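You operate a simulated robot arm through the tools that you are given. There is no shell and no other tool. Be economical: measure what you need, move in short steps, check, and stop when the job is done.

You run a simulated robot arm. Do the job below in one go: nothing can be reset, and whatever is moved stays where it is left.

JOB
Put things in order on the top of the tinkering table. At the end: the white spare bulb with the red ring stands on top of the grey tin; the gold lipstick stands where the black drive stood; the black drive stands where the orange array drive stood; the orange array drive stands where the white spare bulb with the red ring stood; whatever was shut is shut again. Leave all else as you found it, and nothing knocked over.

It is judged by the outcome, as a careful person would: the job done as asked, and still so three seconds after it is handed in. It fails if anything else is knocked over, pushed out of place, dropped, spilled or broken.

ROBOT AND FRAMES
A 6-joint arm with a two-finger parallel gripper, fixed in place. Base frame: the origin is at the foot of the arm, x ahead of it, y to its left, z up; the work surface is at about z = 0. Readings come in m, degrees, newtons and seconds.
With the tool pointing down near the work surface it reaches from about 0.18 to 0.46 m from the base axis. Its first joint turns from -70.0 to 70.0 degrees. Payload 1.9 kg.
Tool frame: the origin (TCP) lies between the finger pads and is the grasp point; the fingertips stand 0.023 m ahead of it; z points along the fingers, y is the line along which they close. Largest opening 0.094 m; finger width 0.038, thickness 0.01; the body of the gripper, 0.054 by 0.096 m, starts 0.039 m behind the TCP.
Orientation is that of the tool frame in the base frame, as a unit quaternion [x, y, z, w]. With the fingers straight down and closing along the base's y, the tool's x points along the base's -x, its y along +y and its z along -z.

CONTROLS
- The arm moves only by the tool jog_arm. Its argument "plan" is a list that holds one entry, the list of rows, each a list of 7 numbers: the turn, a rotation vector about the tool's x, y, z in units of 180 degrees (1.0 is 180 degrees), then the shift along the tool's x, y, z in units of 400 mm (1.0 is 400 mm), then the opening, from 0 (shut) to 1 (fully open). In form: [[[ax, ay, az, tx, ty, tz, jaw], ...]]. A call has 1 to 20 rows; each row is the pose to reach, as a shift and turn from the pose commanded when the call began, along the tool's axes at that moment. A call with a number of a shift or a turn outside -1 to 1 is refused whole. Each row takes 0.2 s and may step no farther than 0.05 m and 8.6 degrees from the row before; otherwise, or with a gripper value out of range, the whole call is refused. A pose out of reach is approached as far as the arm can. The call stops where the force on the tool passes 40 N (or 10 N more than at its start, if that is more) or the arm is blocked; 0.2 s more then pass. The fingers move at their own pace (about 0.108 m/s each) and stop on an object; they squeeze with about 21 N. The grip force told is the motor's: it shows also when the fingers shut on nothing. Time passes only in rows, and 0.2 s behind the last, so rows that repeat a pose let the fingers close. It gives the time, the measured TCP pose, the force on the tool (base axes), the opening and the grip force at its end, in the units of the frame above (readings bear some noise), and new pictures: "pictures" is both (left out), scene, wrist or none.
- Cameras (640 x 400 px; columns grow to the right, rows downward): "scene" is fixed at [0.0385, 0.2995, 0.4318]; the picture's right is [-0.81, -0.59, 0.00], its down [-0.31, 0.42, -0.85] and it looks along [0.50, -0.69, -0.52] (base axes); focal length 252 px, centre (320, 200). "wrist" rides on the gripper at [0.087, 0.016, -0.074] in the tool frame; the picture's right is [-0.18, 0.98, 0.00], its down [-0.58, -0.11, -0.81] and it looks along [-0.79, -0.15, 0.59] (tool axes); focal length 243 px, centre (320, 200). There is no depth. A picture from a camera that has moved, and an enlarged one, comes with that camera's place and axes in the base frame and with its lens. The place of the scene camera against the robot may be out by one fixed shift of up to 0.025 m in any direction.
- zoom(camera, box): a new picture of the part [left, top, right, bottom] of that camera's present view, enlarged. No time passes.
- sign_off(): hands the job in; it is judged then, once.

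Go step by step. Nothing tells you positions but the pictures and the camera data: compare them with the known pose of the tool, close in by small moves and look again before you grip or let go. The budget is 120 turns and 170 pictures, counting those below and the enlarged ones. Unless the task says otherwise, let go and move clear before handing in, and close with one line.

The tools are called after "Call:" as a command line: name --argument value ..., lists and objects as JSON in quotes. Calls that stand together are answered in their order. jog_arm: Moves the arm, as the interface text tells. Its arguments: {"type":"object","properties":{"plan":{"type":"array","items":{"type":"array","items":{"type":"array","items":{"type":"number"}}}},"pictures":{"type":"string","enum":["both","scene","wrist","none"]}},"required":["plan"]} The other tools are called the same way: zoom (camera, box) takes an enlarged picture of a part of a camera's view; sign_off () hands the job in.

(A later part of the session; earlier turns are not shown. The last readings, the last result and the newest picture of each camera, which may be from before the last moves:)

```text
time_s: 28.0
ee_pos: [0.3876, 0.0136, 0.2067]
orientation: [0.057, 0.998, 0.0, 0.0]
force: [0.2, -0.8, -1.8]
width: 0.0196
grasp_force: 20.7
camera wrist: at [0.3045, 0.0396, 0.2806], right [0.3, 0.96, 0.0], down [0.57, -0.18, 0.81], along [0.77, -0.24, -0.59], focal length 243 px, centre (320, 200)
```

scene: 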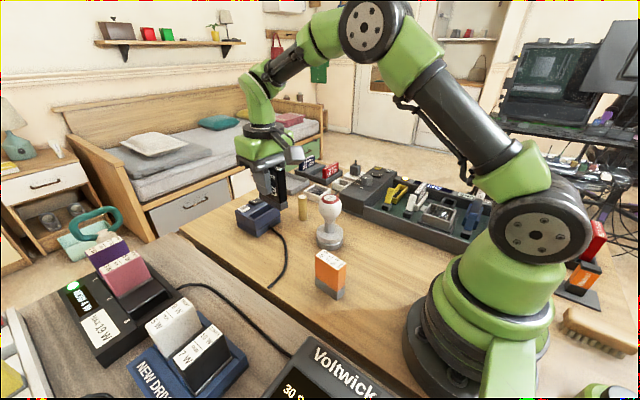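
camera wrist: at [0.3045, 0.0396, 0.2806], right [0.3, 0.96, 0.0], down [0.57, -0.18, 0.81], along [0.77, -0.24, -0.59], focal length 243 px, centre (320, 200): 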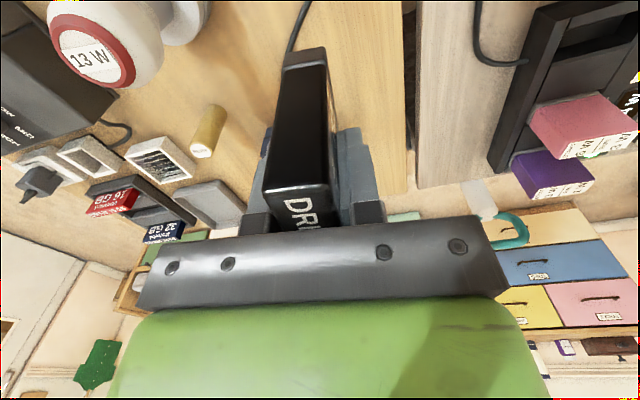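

I lower to just above the table.

Call:
jog_arm --plan '[[[0, 0, 0, 0.005, 0, 0.1, 0.05], [0, 0, 0, 0.005, 0, 0.2, 0.05], [0, 0, 0, 0.005, 0, 0.28, 0.05], [0, 0, 0, 0.005, 0, 0.34, 0.05], [0, 0, 0, 0.005, 0, 0.372, 0.05], [0, 0, 0, 0.005, 0, 0.372, 0.05]]]'

Call:
zoom --camera "scene" --box '[220, 180, 350, 300]'

```text
time_s: 29.4
ee_pos: [0.3847, 0.0153, 0.06]
orientation: [0.058, 0.998, 0.0, 0.0]
force: [0.1, -0.1, -2.0]
width: 0.0196
grasp_force: 20.4
camera wrist: at [0.3011, 0.0402, 0.1336], right [0.3, 0.96, 0.0], down [0.56, -0.17, 0.81], along [0.77, -0.24, -0.59], focal length 243 px, centre (320, 200)
```

scene: 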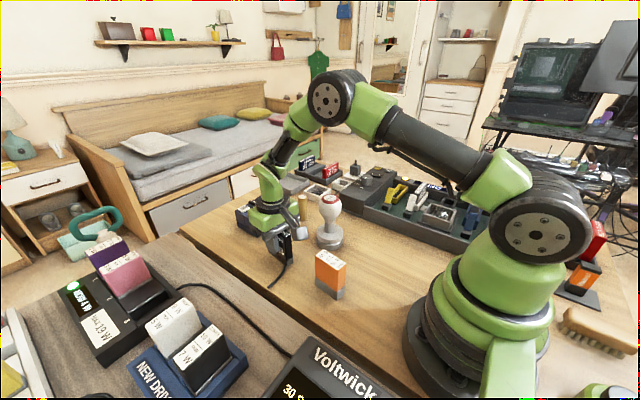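
wrist: 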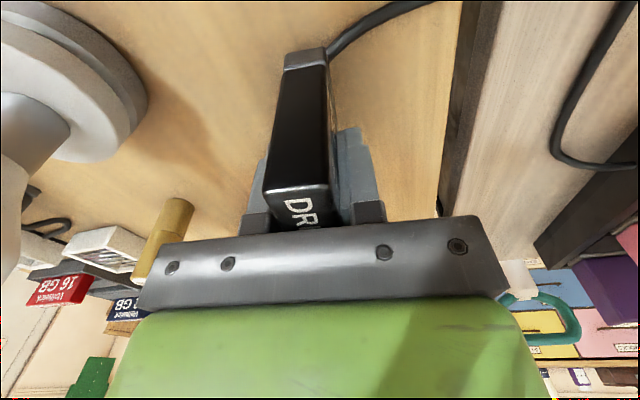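

```text
3.33 times, centred on (285, 240) of scene
camera zoom: at [0.0385, 0.2995, 0.4318], right [-0.81, -0.59, 0.0], down [-0.31, 0.42, -0.85], along [0.5, -0.69, -0.52], focal length 840 px, centre (437, 67)
```

zoom: 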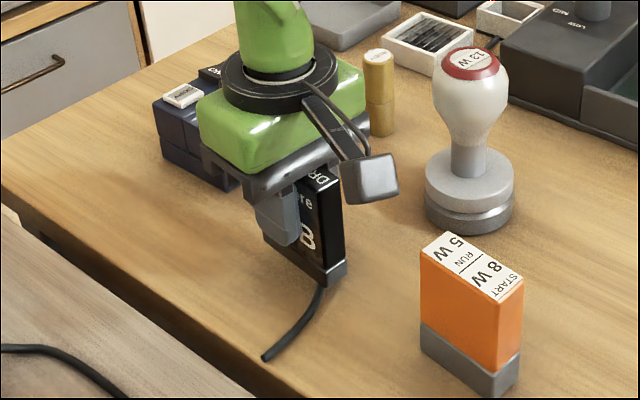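

Now the slow final lowering.

Call:
jog_arm --plan '[[[0, 0, 0, 0, 0, 0.012, 0.05], [0, 0, 0, 0, 0, 0.019, 0.05], [0, 0, 0, 0, 0, 0.0235, 0.05], [0, 0, 0, 0, 0, 0.0255, 0.05], [0, 0, 0, 0, 0, 0.0255, 0.05]]]' --pictures "none"

```text
time_s: 30.6
ee_pos: [0.3854, 0.0129, 0.0503]
orientation: [0.058, 0.998, 0.001, 0.0]
force: [1.6, -0.6, -1.8]
width: 0.0197
grasp_force: 21.2
```

Not touching yet (reading −1.8 N is the weight). I go down a bit more.

Call:
jog_arm --plan '[[[0, 0, 0, 0, 0, 0.0015, 0.05], [0, 0, 0, 0, 0, 0.003, 0.05], [0, 0, 0, 0, 0, 0.003, 0.05]]]' --pictures "none"

```text
time_s: 31.4
ee_pos: [0.3846, 0.0145, 0.0488]
orientation: [0.058, 0.998, 0.0, 0.001]
force: [-5.3, 4.5, 18.0]
width: 0.02
grasp_force: 21.1
```

Contact at the expected height. I ease up and open gently.

Call:
jog_arm --plan '[[[0, 0, 0, 0, 0, -0.0012, 0.05], [0, 0, 0, 0, 0, -0.0012, 0.25], [0, 0, 0, 0, 0, -0.0012, 0.4], [0, 0, 0, 0, 0, -0.0012, 0.7], [0, 0, 0, 0, 0, -0.0012, 1], [0, 0, 0, 0, 0, -0.0012, 1]]]' --pictures "wrist"

Call:
zoom --camera "scene" --box '[220, 180, 350, 300]'

```text
time_s: 32.8
ee_pos: [0.3849, 0.014, 0.0484]
orientation: [0.057, 0.998, 0.0, 0.0]
force: [0.0, -0.5, -0.1]
width: 0.094
grasp_force: 0.1
camera wrist: at [0.3006, 0.0394, 0.1232], right [0.3, 0.96, 0.0], down [0.56, -0.17, 0.81], along [0.77, -0.24, -0.59], focal length 243 px, centre (320, 200)
```

wrist: 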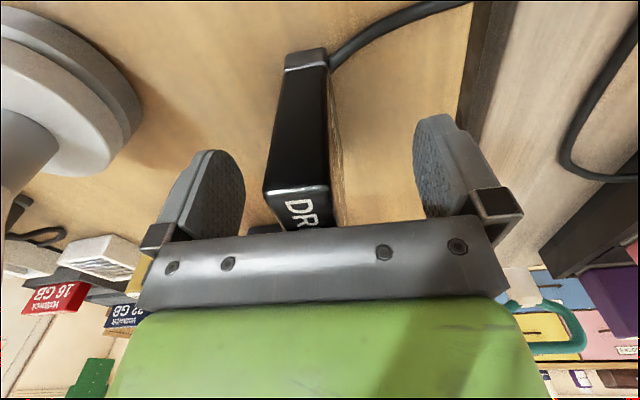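

```text
3.33 times, centred on (285, 240) of scene
camera zoom: at [0.0385, 0.2995, 0.4318], right [-0.81, -0.59, 0.0], down [-0.31, 0.42, -0.85], along [0.5, -0.69, -0.52], focal length 840 px, centre (437, 67)
```

zoom: 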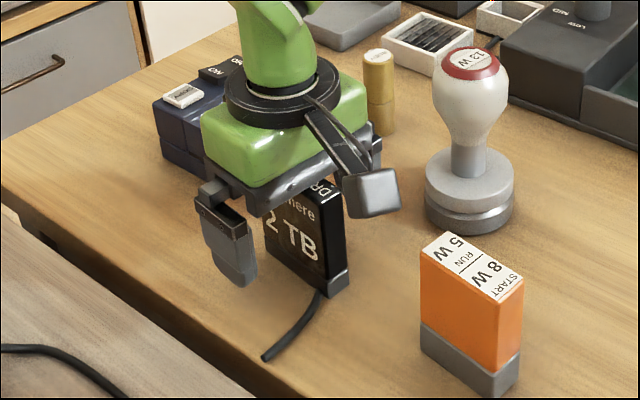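

Black drive stands in place. The lipstick is at about (0.444, -0.143), near the reach limit, with the bulb close to where the wrist camera would swing. So I approach with a yaw of +25° to keep the camera clear of the bulb.

Call:
jog_arm --plan '[[[0, 0, 0, 0, 0, -0.08, 1], [0, 0, 0, 0, 0, -0.18, 1], [0, 0, 0, 0, 0, -0.28, 1], [0, 0, 0, 0, 0, -0.38, 1], [0, 0, -0.035, -0.0385, -0.075, -0.38, 0.8], [0, 0, -0.07, -0.077, -0.15, -0.38, 0.7], [0, 0, -0.105, -0.1155, -0.225, -0.38, 0.65], [0, 0, -0.14, -0.154, -0.3, -0.38, 0.65], [0, 0, -0.1756, -0.1925, -0.373, -0.38, 0.65], [0, 0, -0.1756, -0.1925, -0.373, -0.38, 0.65]]]'

```text
time_s: 35.0
ee_pos: [0.4331, -0.1338, 0.2003]
orientation: [-0.217, 0.976, 0.0, 0.001]
force: [-0.9, -0.4, 0.8]
width: 0.0613
grasp_force: 0.1
out of reach, approached as far as the arm can: row 9, 10
camera wrist: at [0.3488, -0.1556, 0.2735], right [-0.25, 0.97, 0.0], down [0.57, 0.15, 0.81], along [0.78, 0.2, -0.59], focal length 243 px, centre (320, 200)
```

scene: 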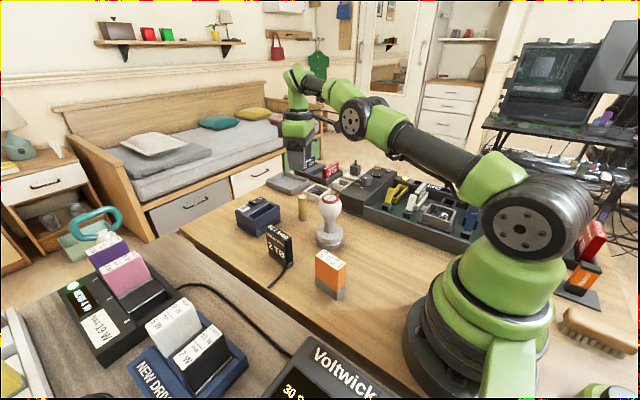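
wrist: 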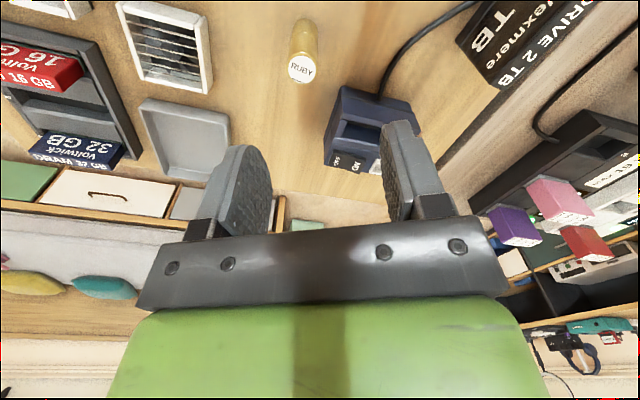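

Call:
zoom --camera "wrist" --box '[240, 0, 400, 100]'

```text
4.00 times, centred on (320, 50) of wrist
camera zoom: at [0.3488, -0.1556, 0.2735], right [-0.25, 0.97, 0.0], down [0.57, 0.15, 0.81], along [0.78, 0.2, -0.59], focal length 970 px, centre (320, 800)
```

zoom: 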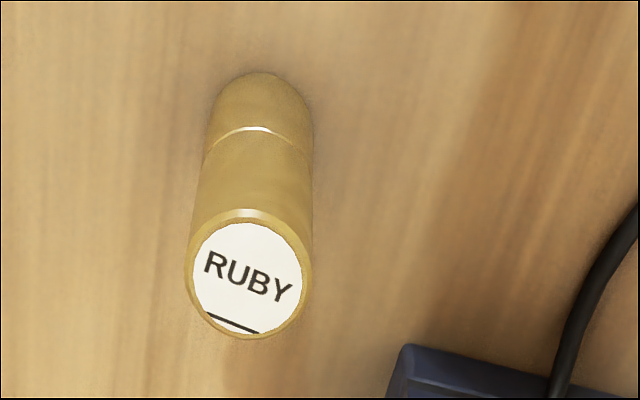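

Lipstick refined: centre (0.4446, -0.145), 0.073 high, radius 0.0125. I tilt the tool 12° outward about the closing axis for reach, and lower partway.

Call:
jog_arm --plan '[[[0, -0.033, 0, 0.001, -0.002, 0.06, 0.65], [0, -0.0667, 0, 0.002, -0.0045, 0.12, 0.65], [0, -0.0667, 0, 0.002, -0.0045, 0.175, 0.65], [0, -0.0667, 0, 0.002, -0.0045, 0.175, 0.65]]]'

Call:
zoom --camera "wrist" --box '[240, 50, 400, 150]'

```text
time_s: 36.0
ee_pos: [0.4338, -0.1374, 0.1294]
orientation: [-0.216, 0.971, 0.022, 0.102]
force: [-0.7, -0.6, -0.1]
width: 0.0613
grasp_force: 0.1
camera wrist: at [0.3356, -0.1647, 0.1835], right [-0.25, 0.97, 0.04], down [0.41, 0.07, 0.91], along [0.88, 0.24, -0.41], focal length 243 px, centre (320, 200)
```

scene: 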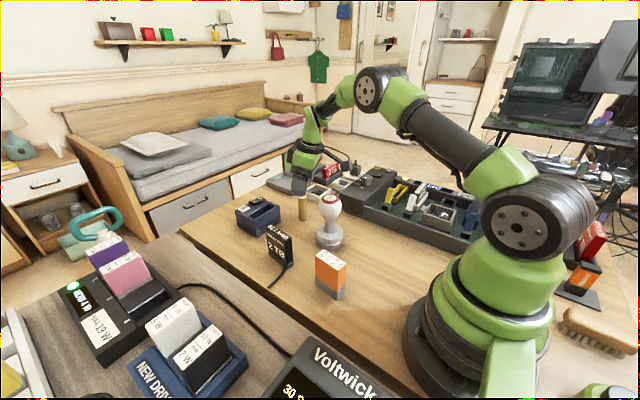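
wrist: 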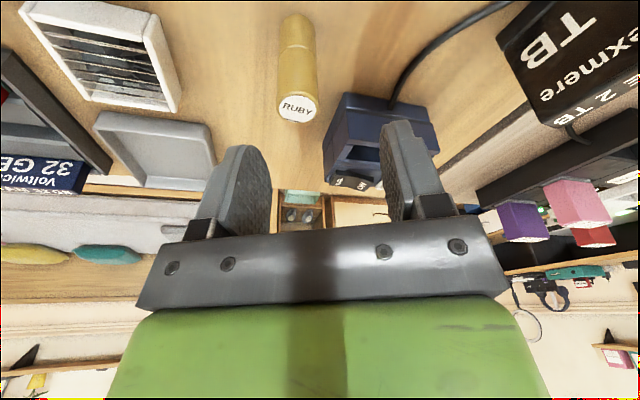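

```text
4.00 times, centred on (320, 100) of wrist
camera zoom: at [0.3356, -0.1647, 0.1835], right [-0.25, 0.97, 0.04], down [0.41, 0.07, 0.91], along [0.88, 0.24, -0.41], focal length 970 px, centre (320, 600)
```

zoom: 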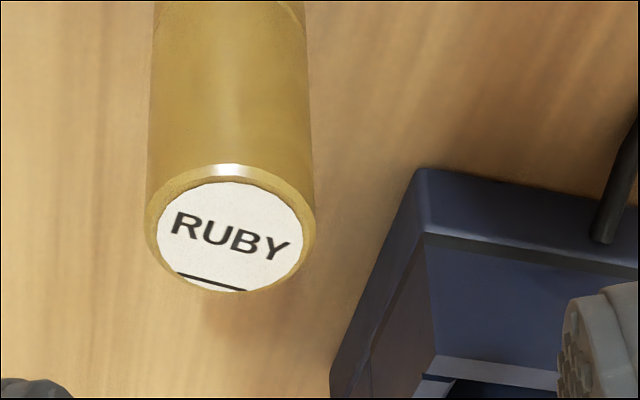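

I correct laterally at this height, where the fingertips are above the lipstick, then lower a little.

Call:
jog_arm --plan '[[[0, 0, 0, -0.016, -0.0287, 0.0034, 0.65], [0, 0, 0, -0.016, -0.0287, 0.0034, 0.65], [0, 0, 0, -0.003, -0.0287, 0.065, 0.65], [0, 0, 0, -0.003, -0.0287, 0.065, 0.65]]]'

Call:
zoom --camera "scene" --box '[250, 140, 370, 250]'

```text
time_s: 37.0
ee_pos: [0.4438, -0.1434, 0.1054]
orientation: [-0.216, 0.971, 0.023, 0.102]
force: [0.1, -0.3, 0.8]
width: 0.0613
grasp_force: 0.0
camera wrist: at [0.3465, -0.1711, 0.1589], right [-0.25, 0.97, 0.04], down [0.41, 0.07, 0.91], along [0.88, 0.24, -0.41], focal length 243 px, centre (320, 200)
```

scene: 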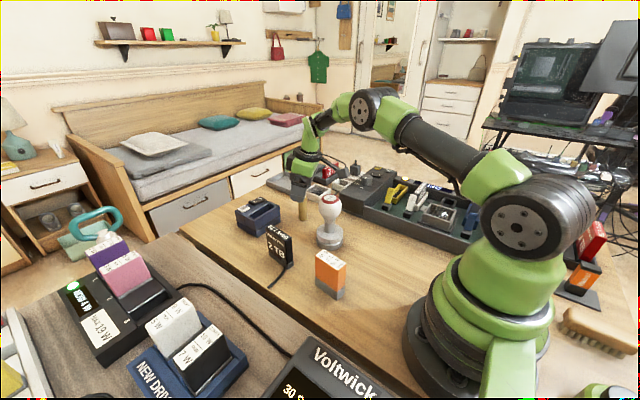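
wrist: 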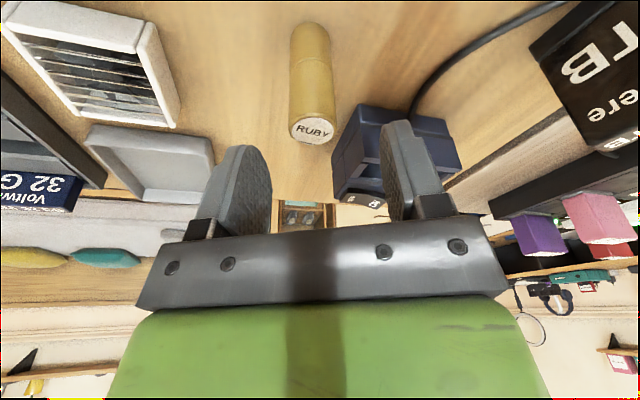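

```text
3.64 times, centred on (310, 195) of scene
camera zoom: at [0.0385, 0.2995, 0.4318], right [-0.81, -0.59, 0.0], down [-0.31, 0.42, -0.85], along [0.5, -0.69, -0.52], focal length 917 px, centre (356, 218)
```

zoom: 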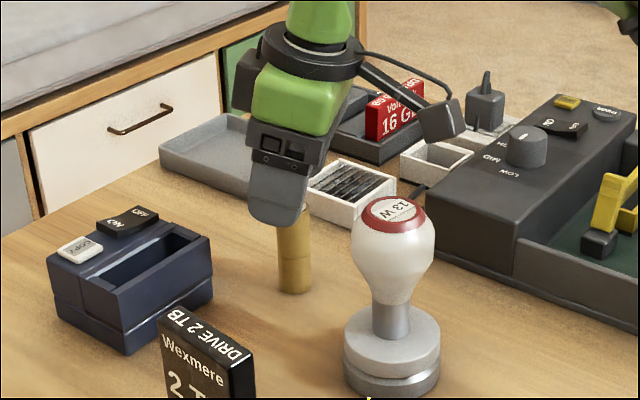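

The lipstick sits nearly centred, the dock is 4 cm clear and the bulb 7 cm clear of the camera. I lower around it.

Call:
jog_arm --plan '[[[0, 0, 0, 0.008, -0.0065, 0.04, 0.65], [0, 0, 0, 0.017, -0.0065, 0.085, 0.65], [0, 0, 0, 0.025, -0.0065, 0.13, 0.65], [0, 0, 0, 0.025, -0.0065, 0.13, 0.65]]]'

Call:
zoom --camera "scene" --box '[250, 140, 370, 250]'

```text
time_s: 38.0
ee_pos: [0.4438, -0.1463, 0.0508]
orientation: [-0.215, 0.971, 0.023, 0.102]
force: [0.6, 0.3, -0.1]
width: 0.0612
grasp_force: 0.1
camera wrist: at [0.3471, -0.1739, 0.1047], right [-0.25, 0.97, 0.04], down [0.41, 0.07, 0.91], along [0.88, 0.24, -0.41], focal length 243 px, centre (320, 200)
```

scene: 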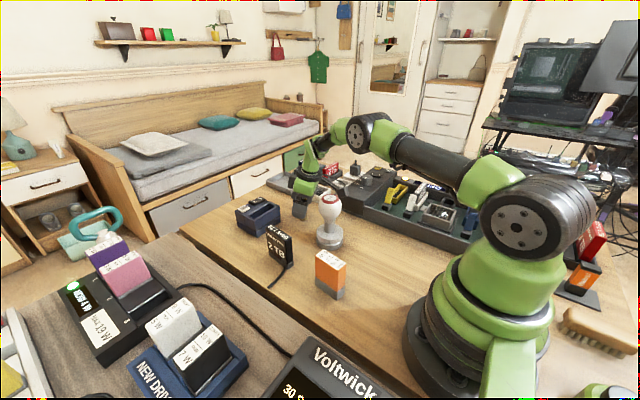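
wrist: 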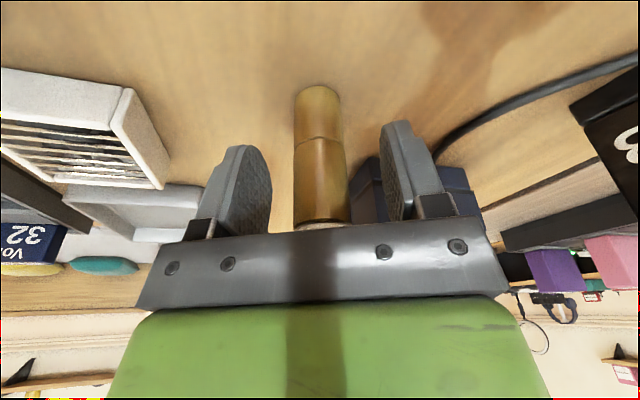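

```text
3.64 times, centred on (310, 195) of scene
camera zoom: at [0.0385, 0.2995, 0.4318], right [-0.81, -0.59, 0.0], down [-0.31, 0.42, -0.85], along [0.5, -0.69, -0.52], focal length 917 px, centre (356, 218)
```

zoom: 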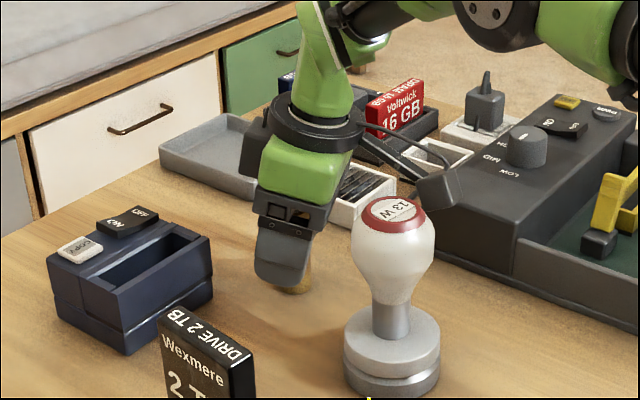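

Centred. I close on the lipstick.

Call:
jog_arm --plan '[[[0, 0, 0, 0, 0, 0, 0.4], [0, 0, 0, 0, 0, 0, 0.25], [0, 0, 0, 0, 0, 0, 0.1], [0, 0, 0, 0, 0, 0, 0.1], [0, 0, 0, 0, 0, 0, 0.1]]]' --pictures "wrist"

```text
time_s: 39.2
ee_pos: [0.4453, -0.1466, 0.0513]
orientation: [-0.214, 0.971, 0.022, 0.102]
force: [0.2, -0.9, -0.7]
width: 0.025
grasp_force: 21.1
camera wrist: at [0.347, -0.1739, 0.1049], right [-0.25, 0.97, 0.04], down [0.41, 0.07, 0.91], along [0.88, 0.24, -0.41], focal length 243 px, centre (320, 200)
```

wrist: 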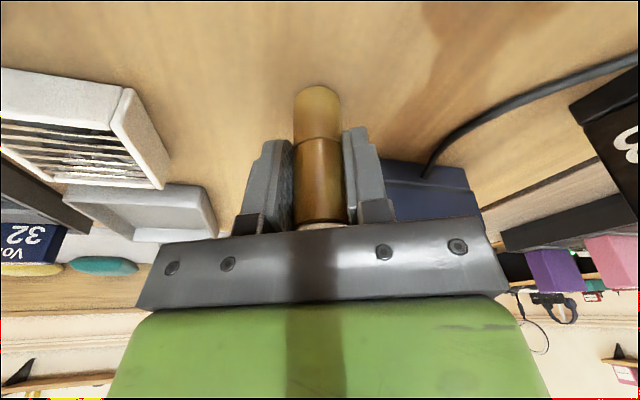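

Gripped. I lift straight up, then draw back slightly while rising above bulb height.

Call:
jog_arm --plan '[[[0, 0, 0, -0.0156, 0, -0.0734, 0.1], [0, 0, 0, -0.0364, 0, -0.171, 0.1], [0, 0, 0, -0.052, 0, -0.2445, 0.1], [0, 0, 0, -0.001, 0.0318, -0.332, 0.1], [0, 0, 0, 0.0275, 0.053, -0.4148, 0.1], [0, 0, 0, 0.0275, 0.053, -0.4148, 0.1]]]'

```text
time_s: 40.6
ee_pos: [0.3935, -0.1497, 0.2105]
orientation: [-0.215, 0.971, 0.023, 0.102]
force: [-0.4, -0.2, 0.3]
width: 0.0247
grasp_force: 21.4
camera wrist: at [0.2965, -0.1786, 0.2646], right [-0.25, 0.97, 0.04], down [0.41, 0.07, 0.91], along [0.88, 0.24, -0.41], focal length 243 px, centre (320, 200)
```

scene: 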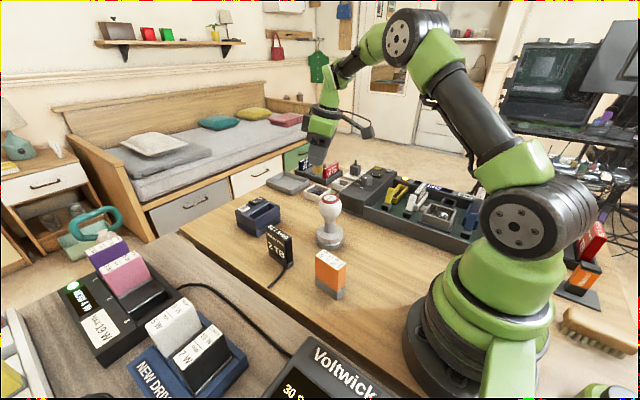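
wrist: 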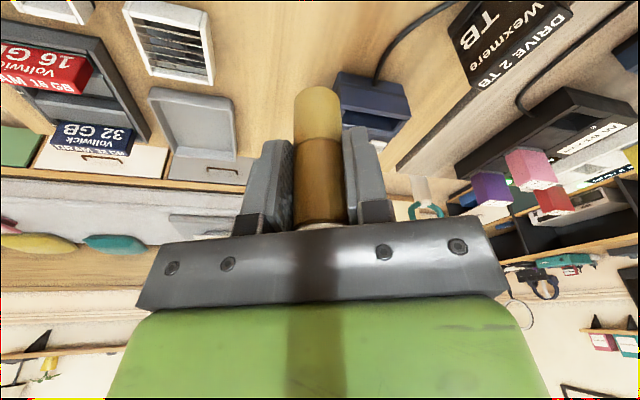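

I carry it over to the black drive's old spot at this height.

Call:
jog_arm --plan '[[[0, 0, 0, 0.0757, 0.0376, -0.016, 0.1], [0, 0, 0, 0.1515, 0.0752, -0.032, 0.1], [0, 0, 0, 0.227, 0.1128, -0.048, 0.1], [0, 0, 0, 0.303, 0.1503, -0.064, 0.1], [0, 0, 0, 0.379, 0.188, -0.08, 0.1], [0, 0, 0, 0.4544, 0.2255, -0.0963, 0.1], [0, 0, 0, 0.4544, 0.2255, -0.0963, 0.1]]]'

```text
time_s: 42.2
ee_pos: [0.1905, -0.1409, 0.2094]
orientation: [-0.215, 0.971, 0.021, 0.101]
force: [-0.6, 0.4, -0.6]
width: 0.0247
grasp_force: 21.2
camera wrist: at [0.0931, -0.1693, 0.2642], right [-0.25, 0.97, 0.04], down [0.41, 0.07, 0.91], along [0.88, 0.25, -0.41], focal length 243 px, centre (320, 200)
```

scene: 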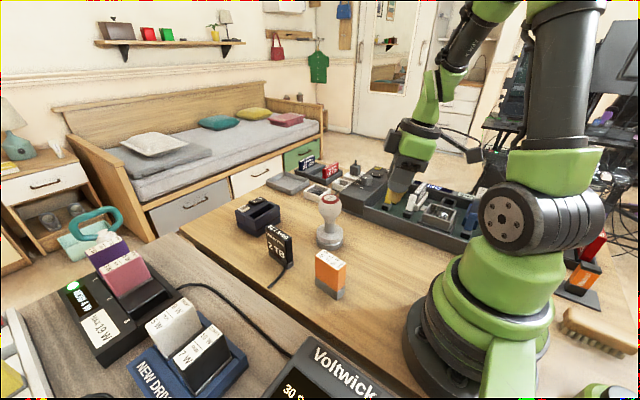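
wrist: 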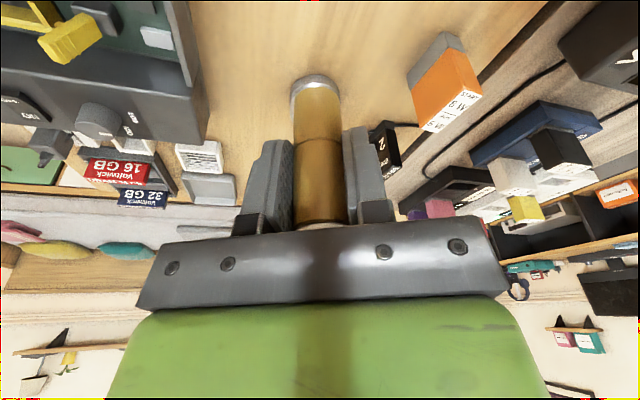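

I lower to about 1 cm above the table.

Call:
jog_arm --plan '[[[0, 0, 0, 0.03, -0.007, 0.09, 0.1], [0, 0, 0, 0.05, -0.007, 0.18, 0.1], [0, 0, 0, 0.07, -0.007, 0.27, 0.1], [0, 0, 0, 0.089, -0.007, 0.362, 0.1], [0, 0, 0, 0.089, -0.007, 0.362, 0.1]]]'

Call:
zoom --camera "scene" --box '[320, 170, 450, 280]'

```text
time_s: 43.4
ee_pos: [0.1835, -0.1511, 0.0707]
orientation: [-0.216, 0.973, 0.036, 0.072]
force: [0.1, -1.0, -0.1]
width: 0.0247
grasp_force: 20.6
out of reach, approached as far as the arm can: row 4, 5
camera wrist: at [0.0903, -0.1795, 0.1301], right [-0.25, 0.97, 0.07], down [0.47, 0.06, 0.88], along [0.85, 0.25, -0.47], focal length 243 px, centre (320, 200)
```

scene: 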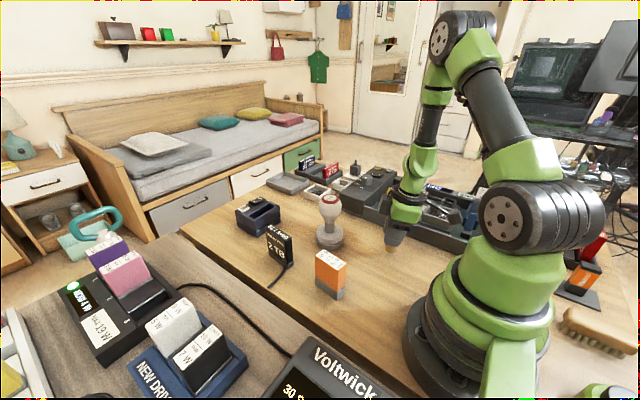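
wrist: 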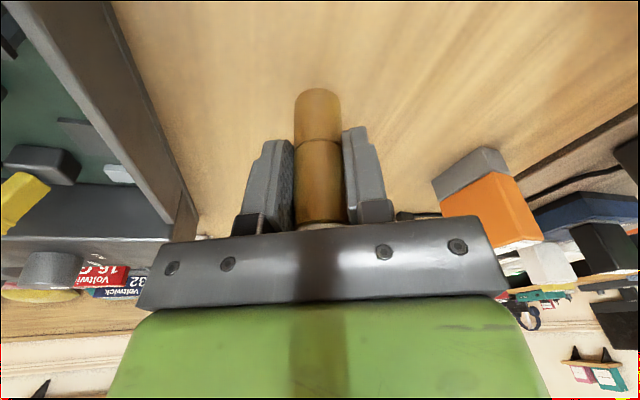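

```text
3.64 times, centred on (385, 225) of scene
camera zoom: at [0.0385, 0.2995, 0.4318], right [-0.81, -0.59, 0.0], down [-0.31, 0.42, -0.85], along [0.5, -0.69, -0.52], focal length 917 px, centre (84, 109)
```

zoom: 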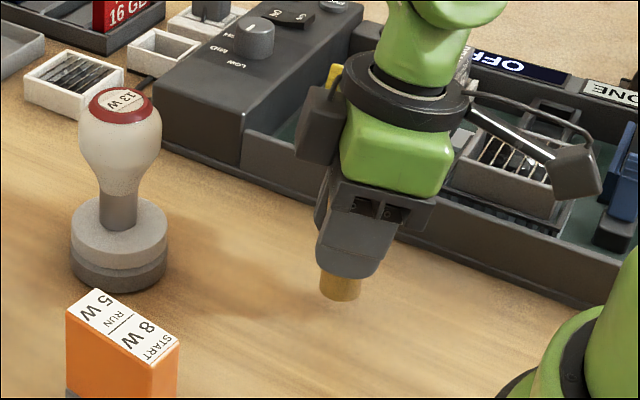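

The wrist couldn't hold the tilt this close to the base, so the lipstick leaned slightly, still in the air. I rise, restore its upright orientation, then rotate the yaw so the tilt becomes tangential.

Call:
jog_arm --plan '[[[0, 0, 0, -0.022, 0.0076, -0.098, 0.1], [0.0064, -0.0084, -0.0005, -0.044, 0.0153, -0.195, 0.1], [0.0128, -0.0167, -0.001, -0.044, 0.0153, -0.195, 0.1], [0.0128, -0.0167, -0.001, -0.044, 0.0153, -0.195, 0.1]]]' --pictures "none"

```text
time_s: 44.4
ee_pos: [0.1856, -0.1391, 0.1406]
orientation: [-0.213, 0.968, 0.009, 0.132]
force: [-0.3, 0.1, 0.3]
width: 0.0248
grasp_force: 21.1
```

Call:
jog_arm --plan '[[[-0.0128, 0.0167, 0.001, -0.001, -0.012, -0.025, 0.1], [-0.0128, 0.0167, 0.001, -0.001, -0.012, -0.025, 0.1]]]' --pictures "none"

```text
time_s: 45.0
ee_pos: [0.1861, -0.1441, 0.1497]
orientation: [-0.215, 0.971, 0.022, 0.102]
force: [0.8, 0.0, 0.4]
width: 0.0251
grasp_force: 21.1
out of reach, approached as far as the arm can: row 1
```

Upright orientation is restored. Now I yaw +27° about the vertical.

Call:
jog_arm --plan '[[[-0.0078, 0, -0.0367, 0, 0, 0, 0.1], [-0.0156, 0, -0.0733, 0, 0, 0, 0.1], [-0.0234, 0, -0.11, 0, 0, 0, 0.1], [-0.0312, 0, -0.1467, 0, 0, 0, 0.1], [-0.0312, 0, -0.1467, 0, 0, 0, 0.1]]]'

Call:
zoom --camera "scene" --box '[320, 150, 450, 260]'

```text
time_s: 46.2
ee_pos: [0.1848, -0.1454, 0.151]
orientation: [-0.437, 0.894, 0.045, 0.094]
force: [0.4, -1.1, -0.4]
width: 0.0247
grasp_force: 21.6
camera wrist: at [0.1113, -0.2149, 0.205], right [-0.67, 0.75, 0.04], down [0.33, 0.25, 0.91], along [0.67, 0.62, -0.41], focal length 243 px, centre (320, 200)
```

scene: 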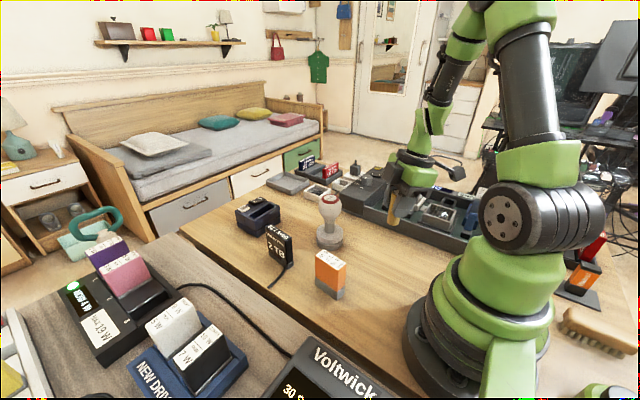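
wrist: 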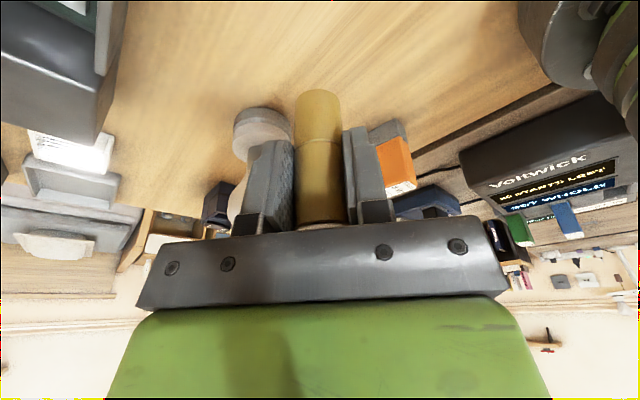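

```text
3.64 times, centred on (385, 205) of scene
camera zoom: at [0.0385, 0.2995, 0.4318], right [-0.81, -0.59, 0.0], down [-0.31, 0.42, -0.85], along [0.5, -0.69, -0.52], focal length 917 px, centre (84, 182)
```

zoom: 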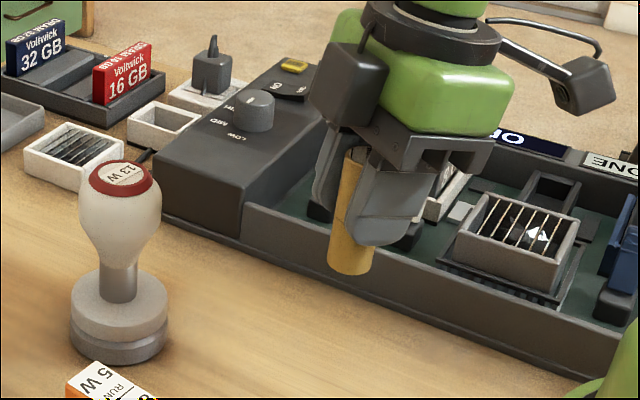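

I lower again with this orientation to 1 cm above the table.

Call:
jog_arm --plan '[[[0, 0, 0, 0.015, -0.005, 0.074, 0.1], [0, 0, 0, 0.03, -0.005, 0.148, 0.1], [0, 0, 0, 0.045, -0.005, 0.222, 0.1], [0, 0, 0, 0.045, -0.005, 0.222, 0.1]]]'

Call:
zoom --camera "scene" --box '[320, 170, 450, 280]'

```text
time_s: 47.2
ee_pos: [0.1892, -0.1471, 0.0643]
orientation: [-0.437, 0.894, 0.048, 0.093]
force: [0.1, -0.1, 0.7]
width: 0.0246
grasp_force: 20.4
camera wrist: at [0.1143, -0.2166, 0.1182], right [-0.66, 0.75, 0.04], down [0.34, 0.25, 0.91], along [0.67, 0.62, -0.42], focal length 243 px, centre (320, 200)
```

scene: 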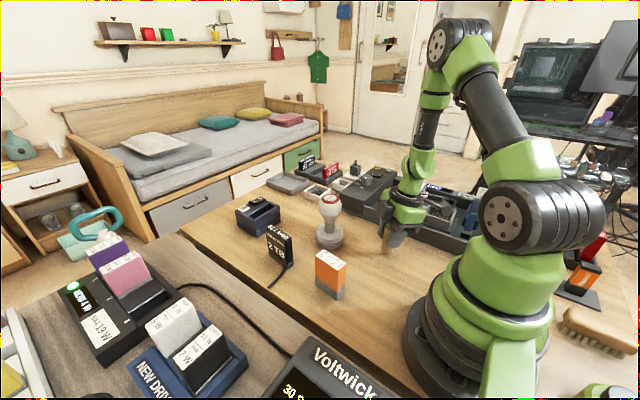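
wrist: 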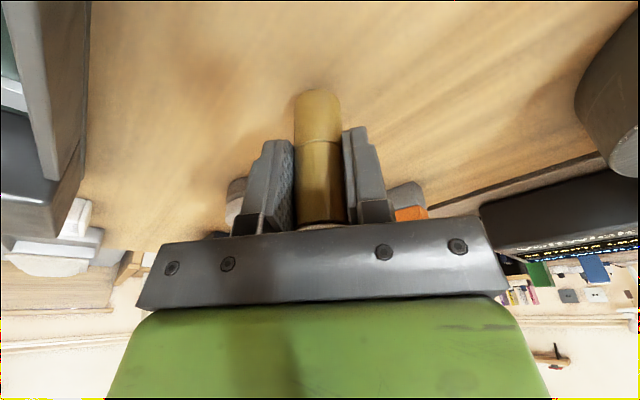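

```text
3.64 times, centred on (385, 225) of scene
camera zoom: at [0.0385, 0.2995, 0.4318], right [-0.81, -0.59, 0.0], down [-0.31, 0.42, -0.85], along [0.5, -0.69, -0.52], focal length 917 px, centre (84, 109)
```

zoom: 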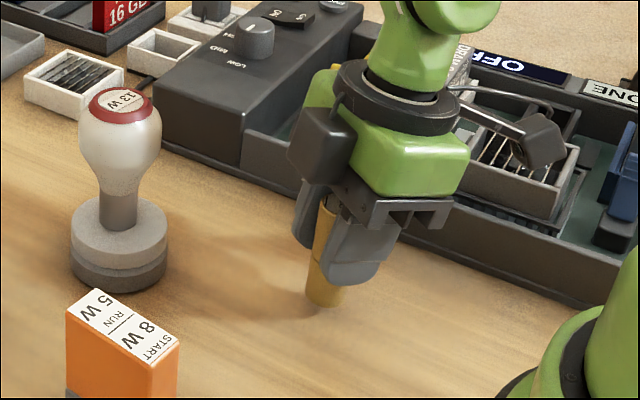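

Orientation holds. I lower the last centimetre slowly.

Call:
jog_arm --plan '[[[0, 0, 0, 0.0026, 0.004, 0.0123, 0.1], [0, 0, 0, 0.0046, 0.004, 0.0215, 0.1], [0, 0, 0, 0.0057, 0.004, 0.027, 0.1], [0, 0, 0, 0.0057, 0.004, 0.027, 0.1]]]' --pictures "wrist"

Call:
zoom --camera "scene" --box '[350, 210, 430, 270]'

```text
time_s: 48.2
ee_pos: [0.182, -0.1514, 0.0546]
orientation: [-0.437, 0.895, 0.055, 0.064]
force: [1.0, -0.3, 0.1]
width: 0.0249
grasp_force: 21.1
out of reach, approached as far as the arm can: row 1, 2, 3, 4
camera wrist: at [0.112, -0.2214, 0.1135], right [-0.66, 0.75, 0.07], down [0.39, 0.26, 0.88], along [0.64, 0.61, -0.46], focal length 243 px, centre (320, 200)
```

wrist: 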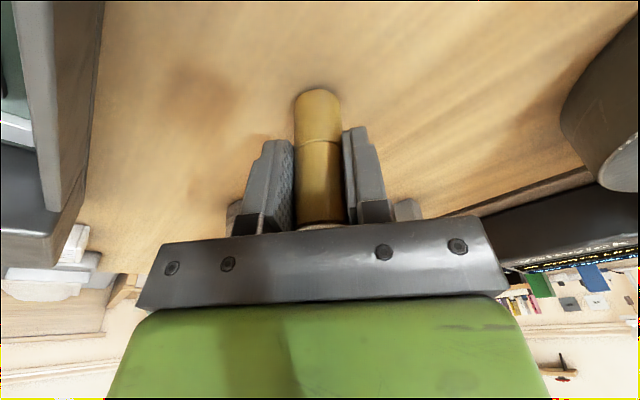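

```text
6.67 times, centred on (390, 240) of scene
camera zoom: at [0.0385, 0.2995, 0.4318], right [-0.81, -0.59, 0.0], down [-0.31, 0.42, -0.85], along [0.5, -0.69, -0.52], focal length 1680 px, centre (-147, -67)
```

zoom: 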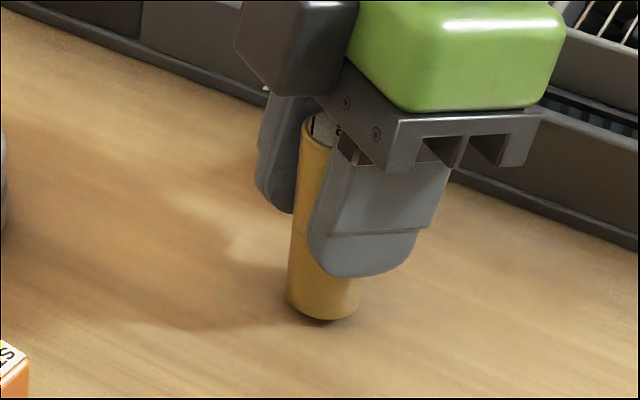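

The wrist limits the tilt this low near the base. Safer plan: set the lipstick down at a free spot farther out, about (0.26, -0.18), regrip it untilted, then place it. I rise, yaw back and move over there.

Call:
jog_arm --plan '[[[0, 0, 0, -0.026, 0, -0.1225, 0.1], [0, 0, 0, -0.052, 0, -0.245, 0.1], [0.0078, 0, 0.0367, -0.063, -0.049, -0.2426, 0.1], [0.0156, 0, 0.0733, -0.074, -0.098, -0.24, 0.1], [0.0234, 0, 0.11, -0.085, -0.147, -0.2377, 0.1], [0.0312, 0, 0.1467, -0.096, -0.1965, -0.2352, 0.1], [0.0312, 0, 0.1467, -0.096, -0.1965, -0.2352, 0.1]]]'

```text
time_s: 49.8
ee_pos: [0.2583, -0.1785, 0.1516]
orientation: [-0.215, 0.971, 0.023, 0.102]
force: [0.1, -0.1, -1.0]
width: 0.0245
grasp_force: 21.1
camera wrist: at [0.1615, -0.2065, 0.2054], right [-0.25, 0.97, 0.04], down [0.41, 0.07, 0.91], along [0.88, 0.24, -0.41], focal length 243 px, centre (320, 200)
```

scene: 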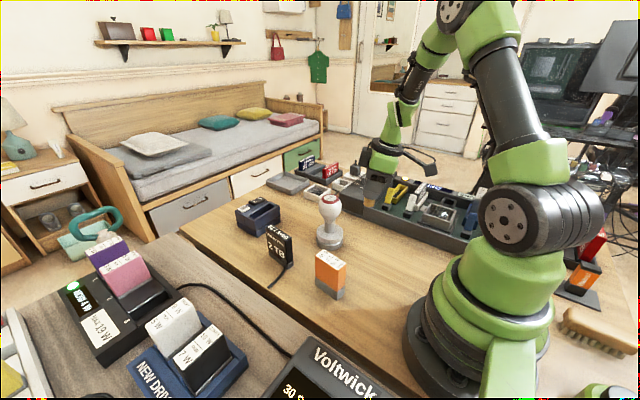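
wrist: 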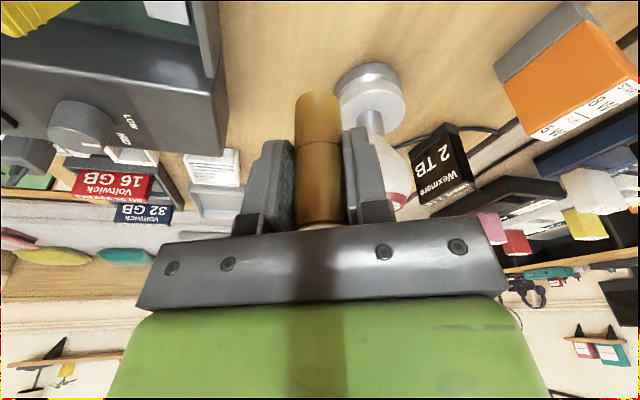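

Orientation is exact again. I lower here to just above the table.

Call:
jog_arm --plan '[[[0, 0, 0, 0.0162, 0, 0.0762, 0.1], [0, 0, 0, 0.0324, 0, 0.1524, 0.1], [0, 0, 0, 0.0486, 0, 0.2286, 0.1], [0, 0, 0, 0.0486, 0, 0.2286, 0.1]]]' --pictures "wrist"

Call:
zoom --camera "scene" --box '[310, 170, 440, 280]'

```text
time_s: 50.8
ee_pos: [0.2572, -0.1775, 0.0591]
orientation: [-0.215, 0.971, 0.021, 0.103]
force: [0.6, -0.1, 0.1]
width: 0.0247
grasp_force: 21.2
camera wrist: at [0.1597, -0.2061, 0.1129], right [-0.25, 0.97, 0.04], down [0.41, 0.07, 0.91], along [0.88, 0.24, -0.41], focal length 243 px, centre (320, 200)
```

wrist: 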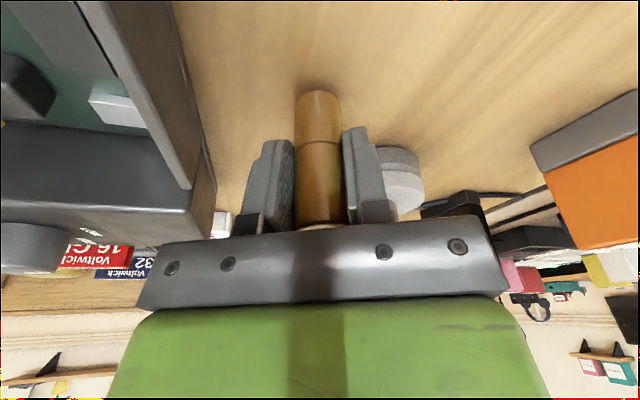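

```text
3.64 times, centred on (375, 225) of scene
camera zoom: at [0.0385, 0.2995, 0.4318], right [-0.81, -0.59, 0.0], down [-0.31, 0.42, -0.85], along [0.5, -0.69, -0.52], focal length 917 px, centre (120, 109)
```

zoom: 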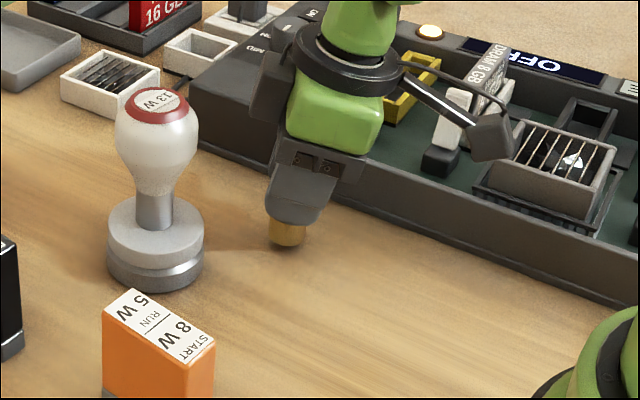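

I lower slowly to contact.

Call:
jog_arm --plan '[[[0, 0, 0, 0.0026, 0, 0.0122, 0.1], [0, 0, 0, 0.0036, 0, 0.017, 0.1], [0, 0, 0, 0.0042, 0, 0.0196, 0.1], [0, 0, 0, 0.0042, 0, 0.0196, 0.1]]]' --pictures "none"

```text
time_s: 51.8
ee_pos: [0.258, -0.1788, 0.0491]
orientation: [-0.215, 0.971, 0.022, 0.104]
force: [-0.5, 0.6, 17.5]
width: 0.0248
grasp_force: 20.6
```

Contact (17 N) with the orientation intact. I ease up and open to 0.6.

Call:
jog_arm --plan '[[[0, 0, 0, -0.0003, 0, -0.0012, 0.1], [0, 0, 0, -0.0003, 0, -0.0012, 0.32], [0, 0, 0, -0.0003, 0, -0.0012, 0.45], [0, 0, 0, -0.0003, 0, -0.0012, 0.65], [0, 0, 0, -0.0003, 0, -0.0012, 0.65]]]' --pictures "wrist"

Call:
zoom --camera "scene" --box '[310, 170, 440, 280]'

```text
time_s: 53.0
ee_pos: [0.2572, -0.1786, 0.0483]
orientation: [-0.215, 0.971, 0.023, 0.101]
force: [-0.4, 0.1, -0.3]
width: 0.0609
grasp_force: 0.1
camera wrist: at [0.1605, -0.2064, 0.1027], right [-0.25, 0.97, 0.04], down [0.41, 0.07, 0.91], along [0.88, 0.24, -0.41], focal length 243 px, centre (320, 200)
```

wrist: 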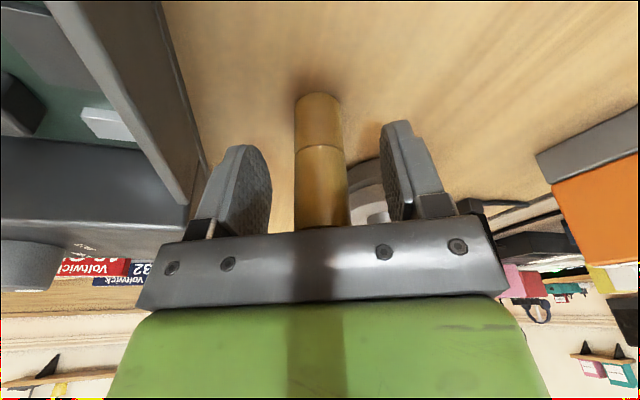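

```text
3.64 times, centred on (375, 225) of scene
camera zoom: at [0.0385, 0.2995, 0.4318], right [-0.81, -0.59, 0.0], down [-0.31, 0.42, -0.85], along [0.5, -0.69, -0.52], focal length 917 px, centre (120, 109)
```

zoom: 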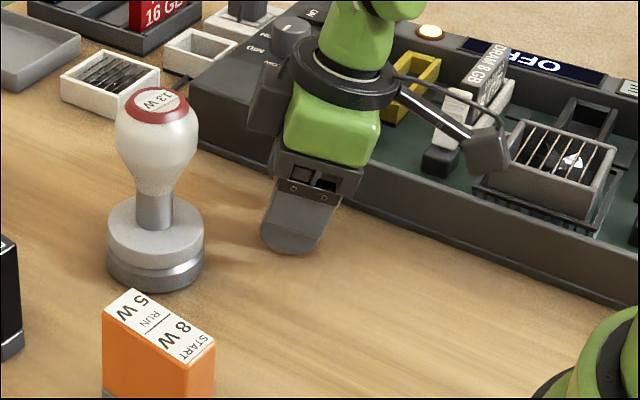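

The lipstick stands. I untilt the tool around the grasp point (fingers straddling it), then regrip.

Call:
jog_arm --plan '[[[0, 0.0222, 0, 0, 0, 0, 0.65], [0, 0.0444, 0, 0, 0, 0, 0.65], [0, 0.0667, 0, 0, 0, 0, 0.65], [0, 0.0667, 0, 0, 0, 0, 0.65]]]' --pictures "wrist"

```text
time_s: 54.0
ee_pos: [0.2588, -0.1787, 0.0488]
orientation: [-0.217, 0.976, 0.0, 0.0]
force: [-0.4, 0.8, -0.1]
width: 0.0611
grasp_force: 0.0
camera wrist: at [0.1733, -0.2013, 0.1224], right [-0.25, 0.97, 0.0], down [0.57, 0.15, 0.81], along [0.78, 0.2, -0.59], focal length 243 px, centre (320, 200)
```

wrist: 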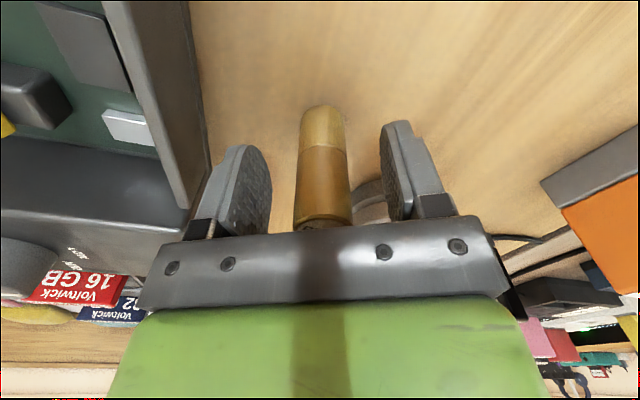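

The lipstick axis is at the TCP. I close, lift and move over the black drive's spot in one go.

Call:
jog_arm --plan '[[[0, 0, 0, 0, 0, 0, 0.4], [0, 0, 0, 0, 0, 0, 0.25], [0, 0, 0, 0, 0, 0, 0.1], [0, 0, 0, 0, 0, 0, 0.1], [0, 0, 0, 0, 0, 0, 0.1], [0, 0, 0, 0, 0, -0.05, 0.1], [0, 0, 0, 0, 0, -0.1, 0.1]]]' --pictures "wrist"

```text
time_s: 55.6
ee_pos: [0.2587, -0.1796, 0.089]
orientation: [-0.216, 0.976, 0.0, 0.0]
force: [0.2, 0.4, -0.1]
width: 0.0246
grasp_force: 21.4
camera wrist: at [0.174, -0.2025, 0.1629], right [-0.25, 0.97, 0.0], down [0.57, 0.15, 0.81], along [0.78, 0.2, -0.59], focal length 243 px, centre (320, 200)
```

wrist: 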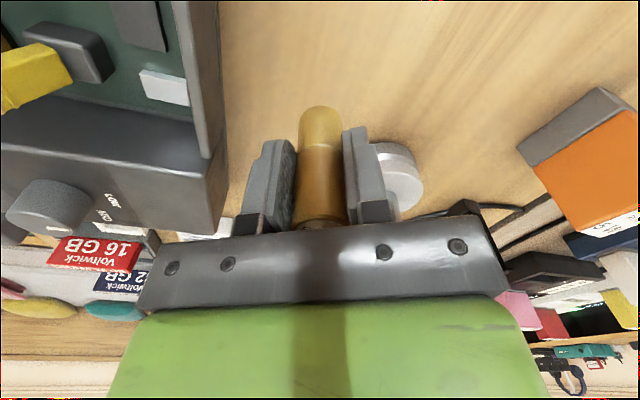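

Call:
jog_arm --plan '[[[0, 0, 0, 0.0425, 0.05, 0, 0.1], [0, 0, 0, 0.085, 0.1, 0, 0.1], [0, 0, 0, 0.1275, 0.149, 0, 0.1], [0, 0, 0, 0.1275, 0.149, 0.04, 0.1], [0, 0, 0, 0.1275, 0.149, 0.0775, 0.1], [0, 0, 0, 0.1275, 0.149, 0.0775, 0.1]]]' --pictures "wrist"

Call:
zoom --camera "scene" --box '[310, 170, 440, 280]'

```text
time_s: 57.0
ee_pos: [0.187, -0.1453, 0.059]
orientation: [-0.217, 0.976, 0.0, -0.001]
force: [-0.4, -0.2, -0.9]
width: 0.025
grasp_force: 20.9
camera wrist: at [0.1018, -0.1681, 0.1317], right [-0.25, 0.97, 0.0], down [0.57, 0.15, 0.81], along [0.78, 0.2, -0.59], focal length 243 px, centre (320, 200)
```

wrist: 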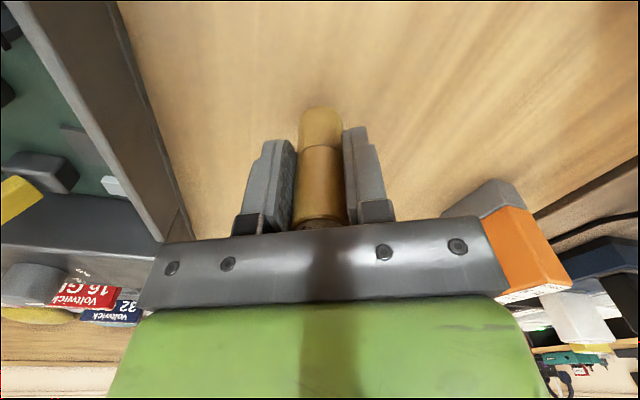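

```text
3.64 times, centred on (375, 225) of scene
camera zoom: at [0.0385, 0.2995, 0.4318], right [-0.81, -0.59, 0.0], down [-0.31, 0.42, -0.85], along [0.5, -0.69, -0.52], focal length 917 px, centre (120, 109)
```

zoom: 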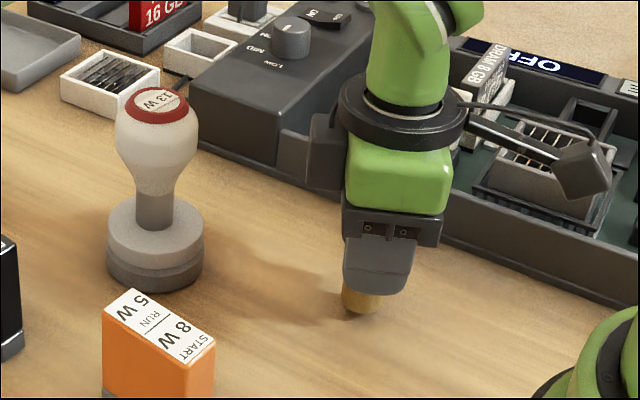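

Reached exactly at (0.187, -0.145), upright. I lower to contact at about z 0.049.

Call:
jog_arm --plan '[[[0, 0, 0, 0, 0, 0.012, 0.1], [0, 0, 0, 0, 0, 0.019, 0.1], [0, 0, 0, 0, 0, 0.0235, 0.1], [0, 0, 0, 0, 0, 0.0235, 0.1]]]' --pictures "none"

```text
time_s: 58.0
ee_pos: [0.1863, -0.1456, 0.0488]
orientation: [-0.216, 0.976, 0.0, 0.0]
force: [-1.0, -1.5, 1.0]
width: 0.0253
grasp_force: 21.6
```

Call:
jog_arm --plan '[[[0, 0, 0, 0, 0, 0.0015, 0.1], [0, 0, 0, 0, 0, 0.0015, 0.1]]]' --pictures "none"

```text
time_s: 58.6
ee_pos: [0.1868, -0.1472, 0.0486]
orientation: [-0.216, 0.976, 0.0, 0.0]
force: [0.2, 4.2, 17.7]
width: 0.0248
grasp_force: 21.0
```

Contact. I ease up a hair, open, and look before rising.

Call:
jog_arm --plan '[[[0, 0, 0, 0, 0, -0.0012, 0.1], [0, 0, 0, 0, 0, -0.0012, 0.32], [0, 0, 0, 0, 0, -0.0012, 0.45], [0, 0, 0, 0, 0, -0.0012, 0.7], [0, 0, 0, 0, 0, -0.0012, 0.7]]]' --pictures "wrist"

```text
time_s: 59.8
ee_pos: [0.1867, -0.1469, 0.0486]
orientation: [-0.216, 0.976, 0.0, -0.001]
force: [0.1, -0.7, -0.2]
width: 0.0658
grasp_force: 0.0
camera wrist: at [0.1022, -0.1688, 0.1223], right [-0.25, 0.97, 0.0], down [0.57, 0.15, 0.81], along [0.78, 0.2, -0.59], focal length 243 px, centre (320, 200)
```

wrist: 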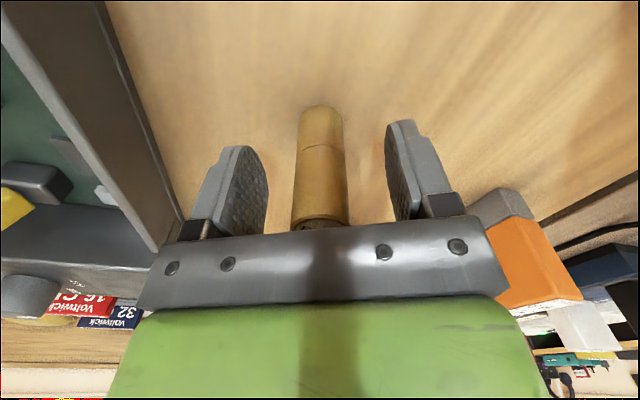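

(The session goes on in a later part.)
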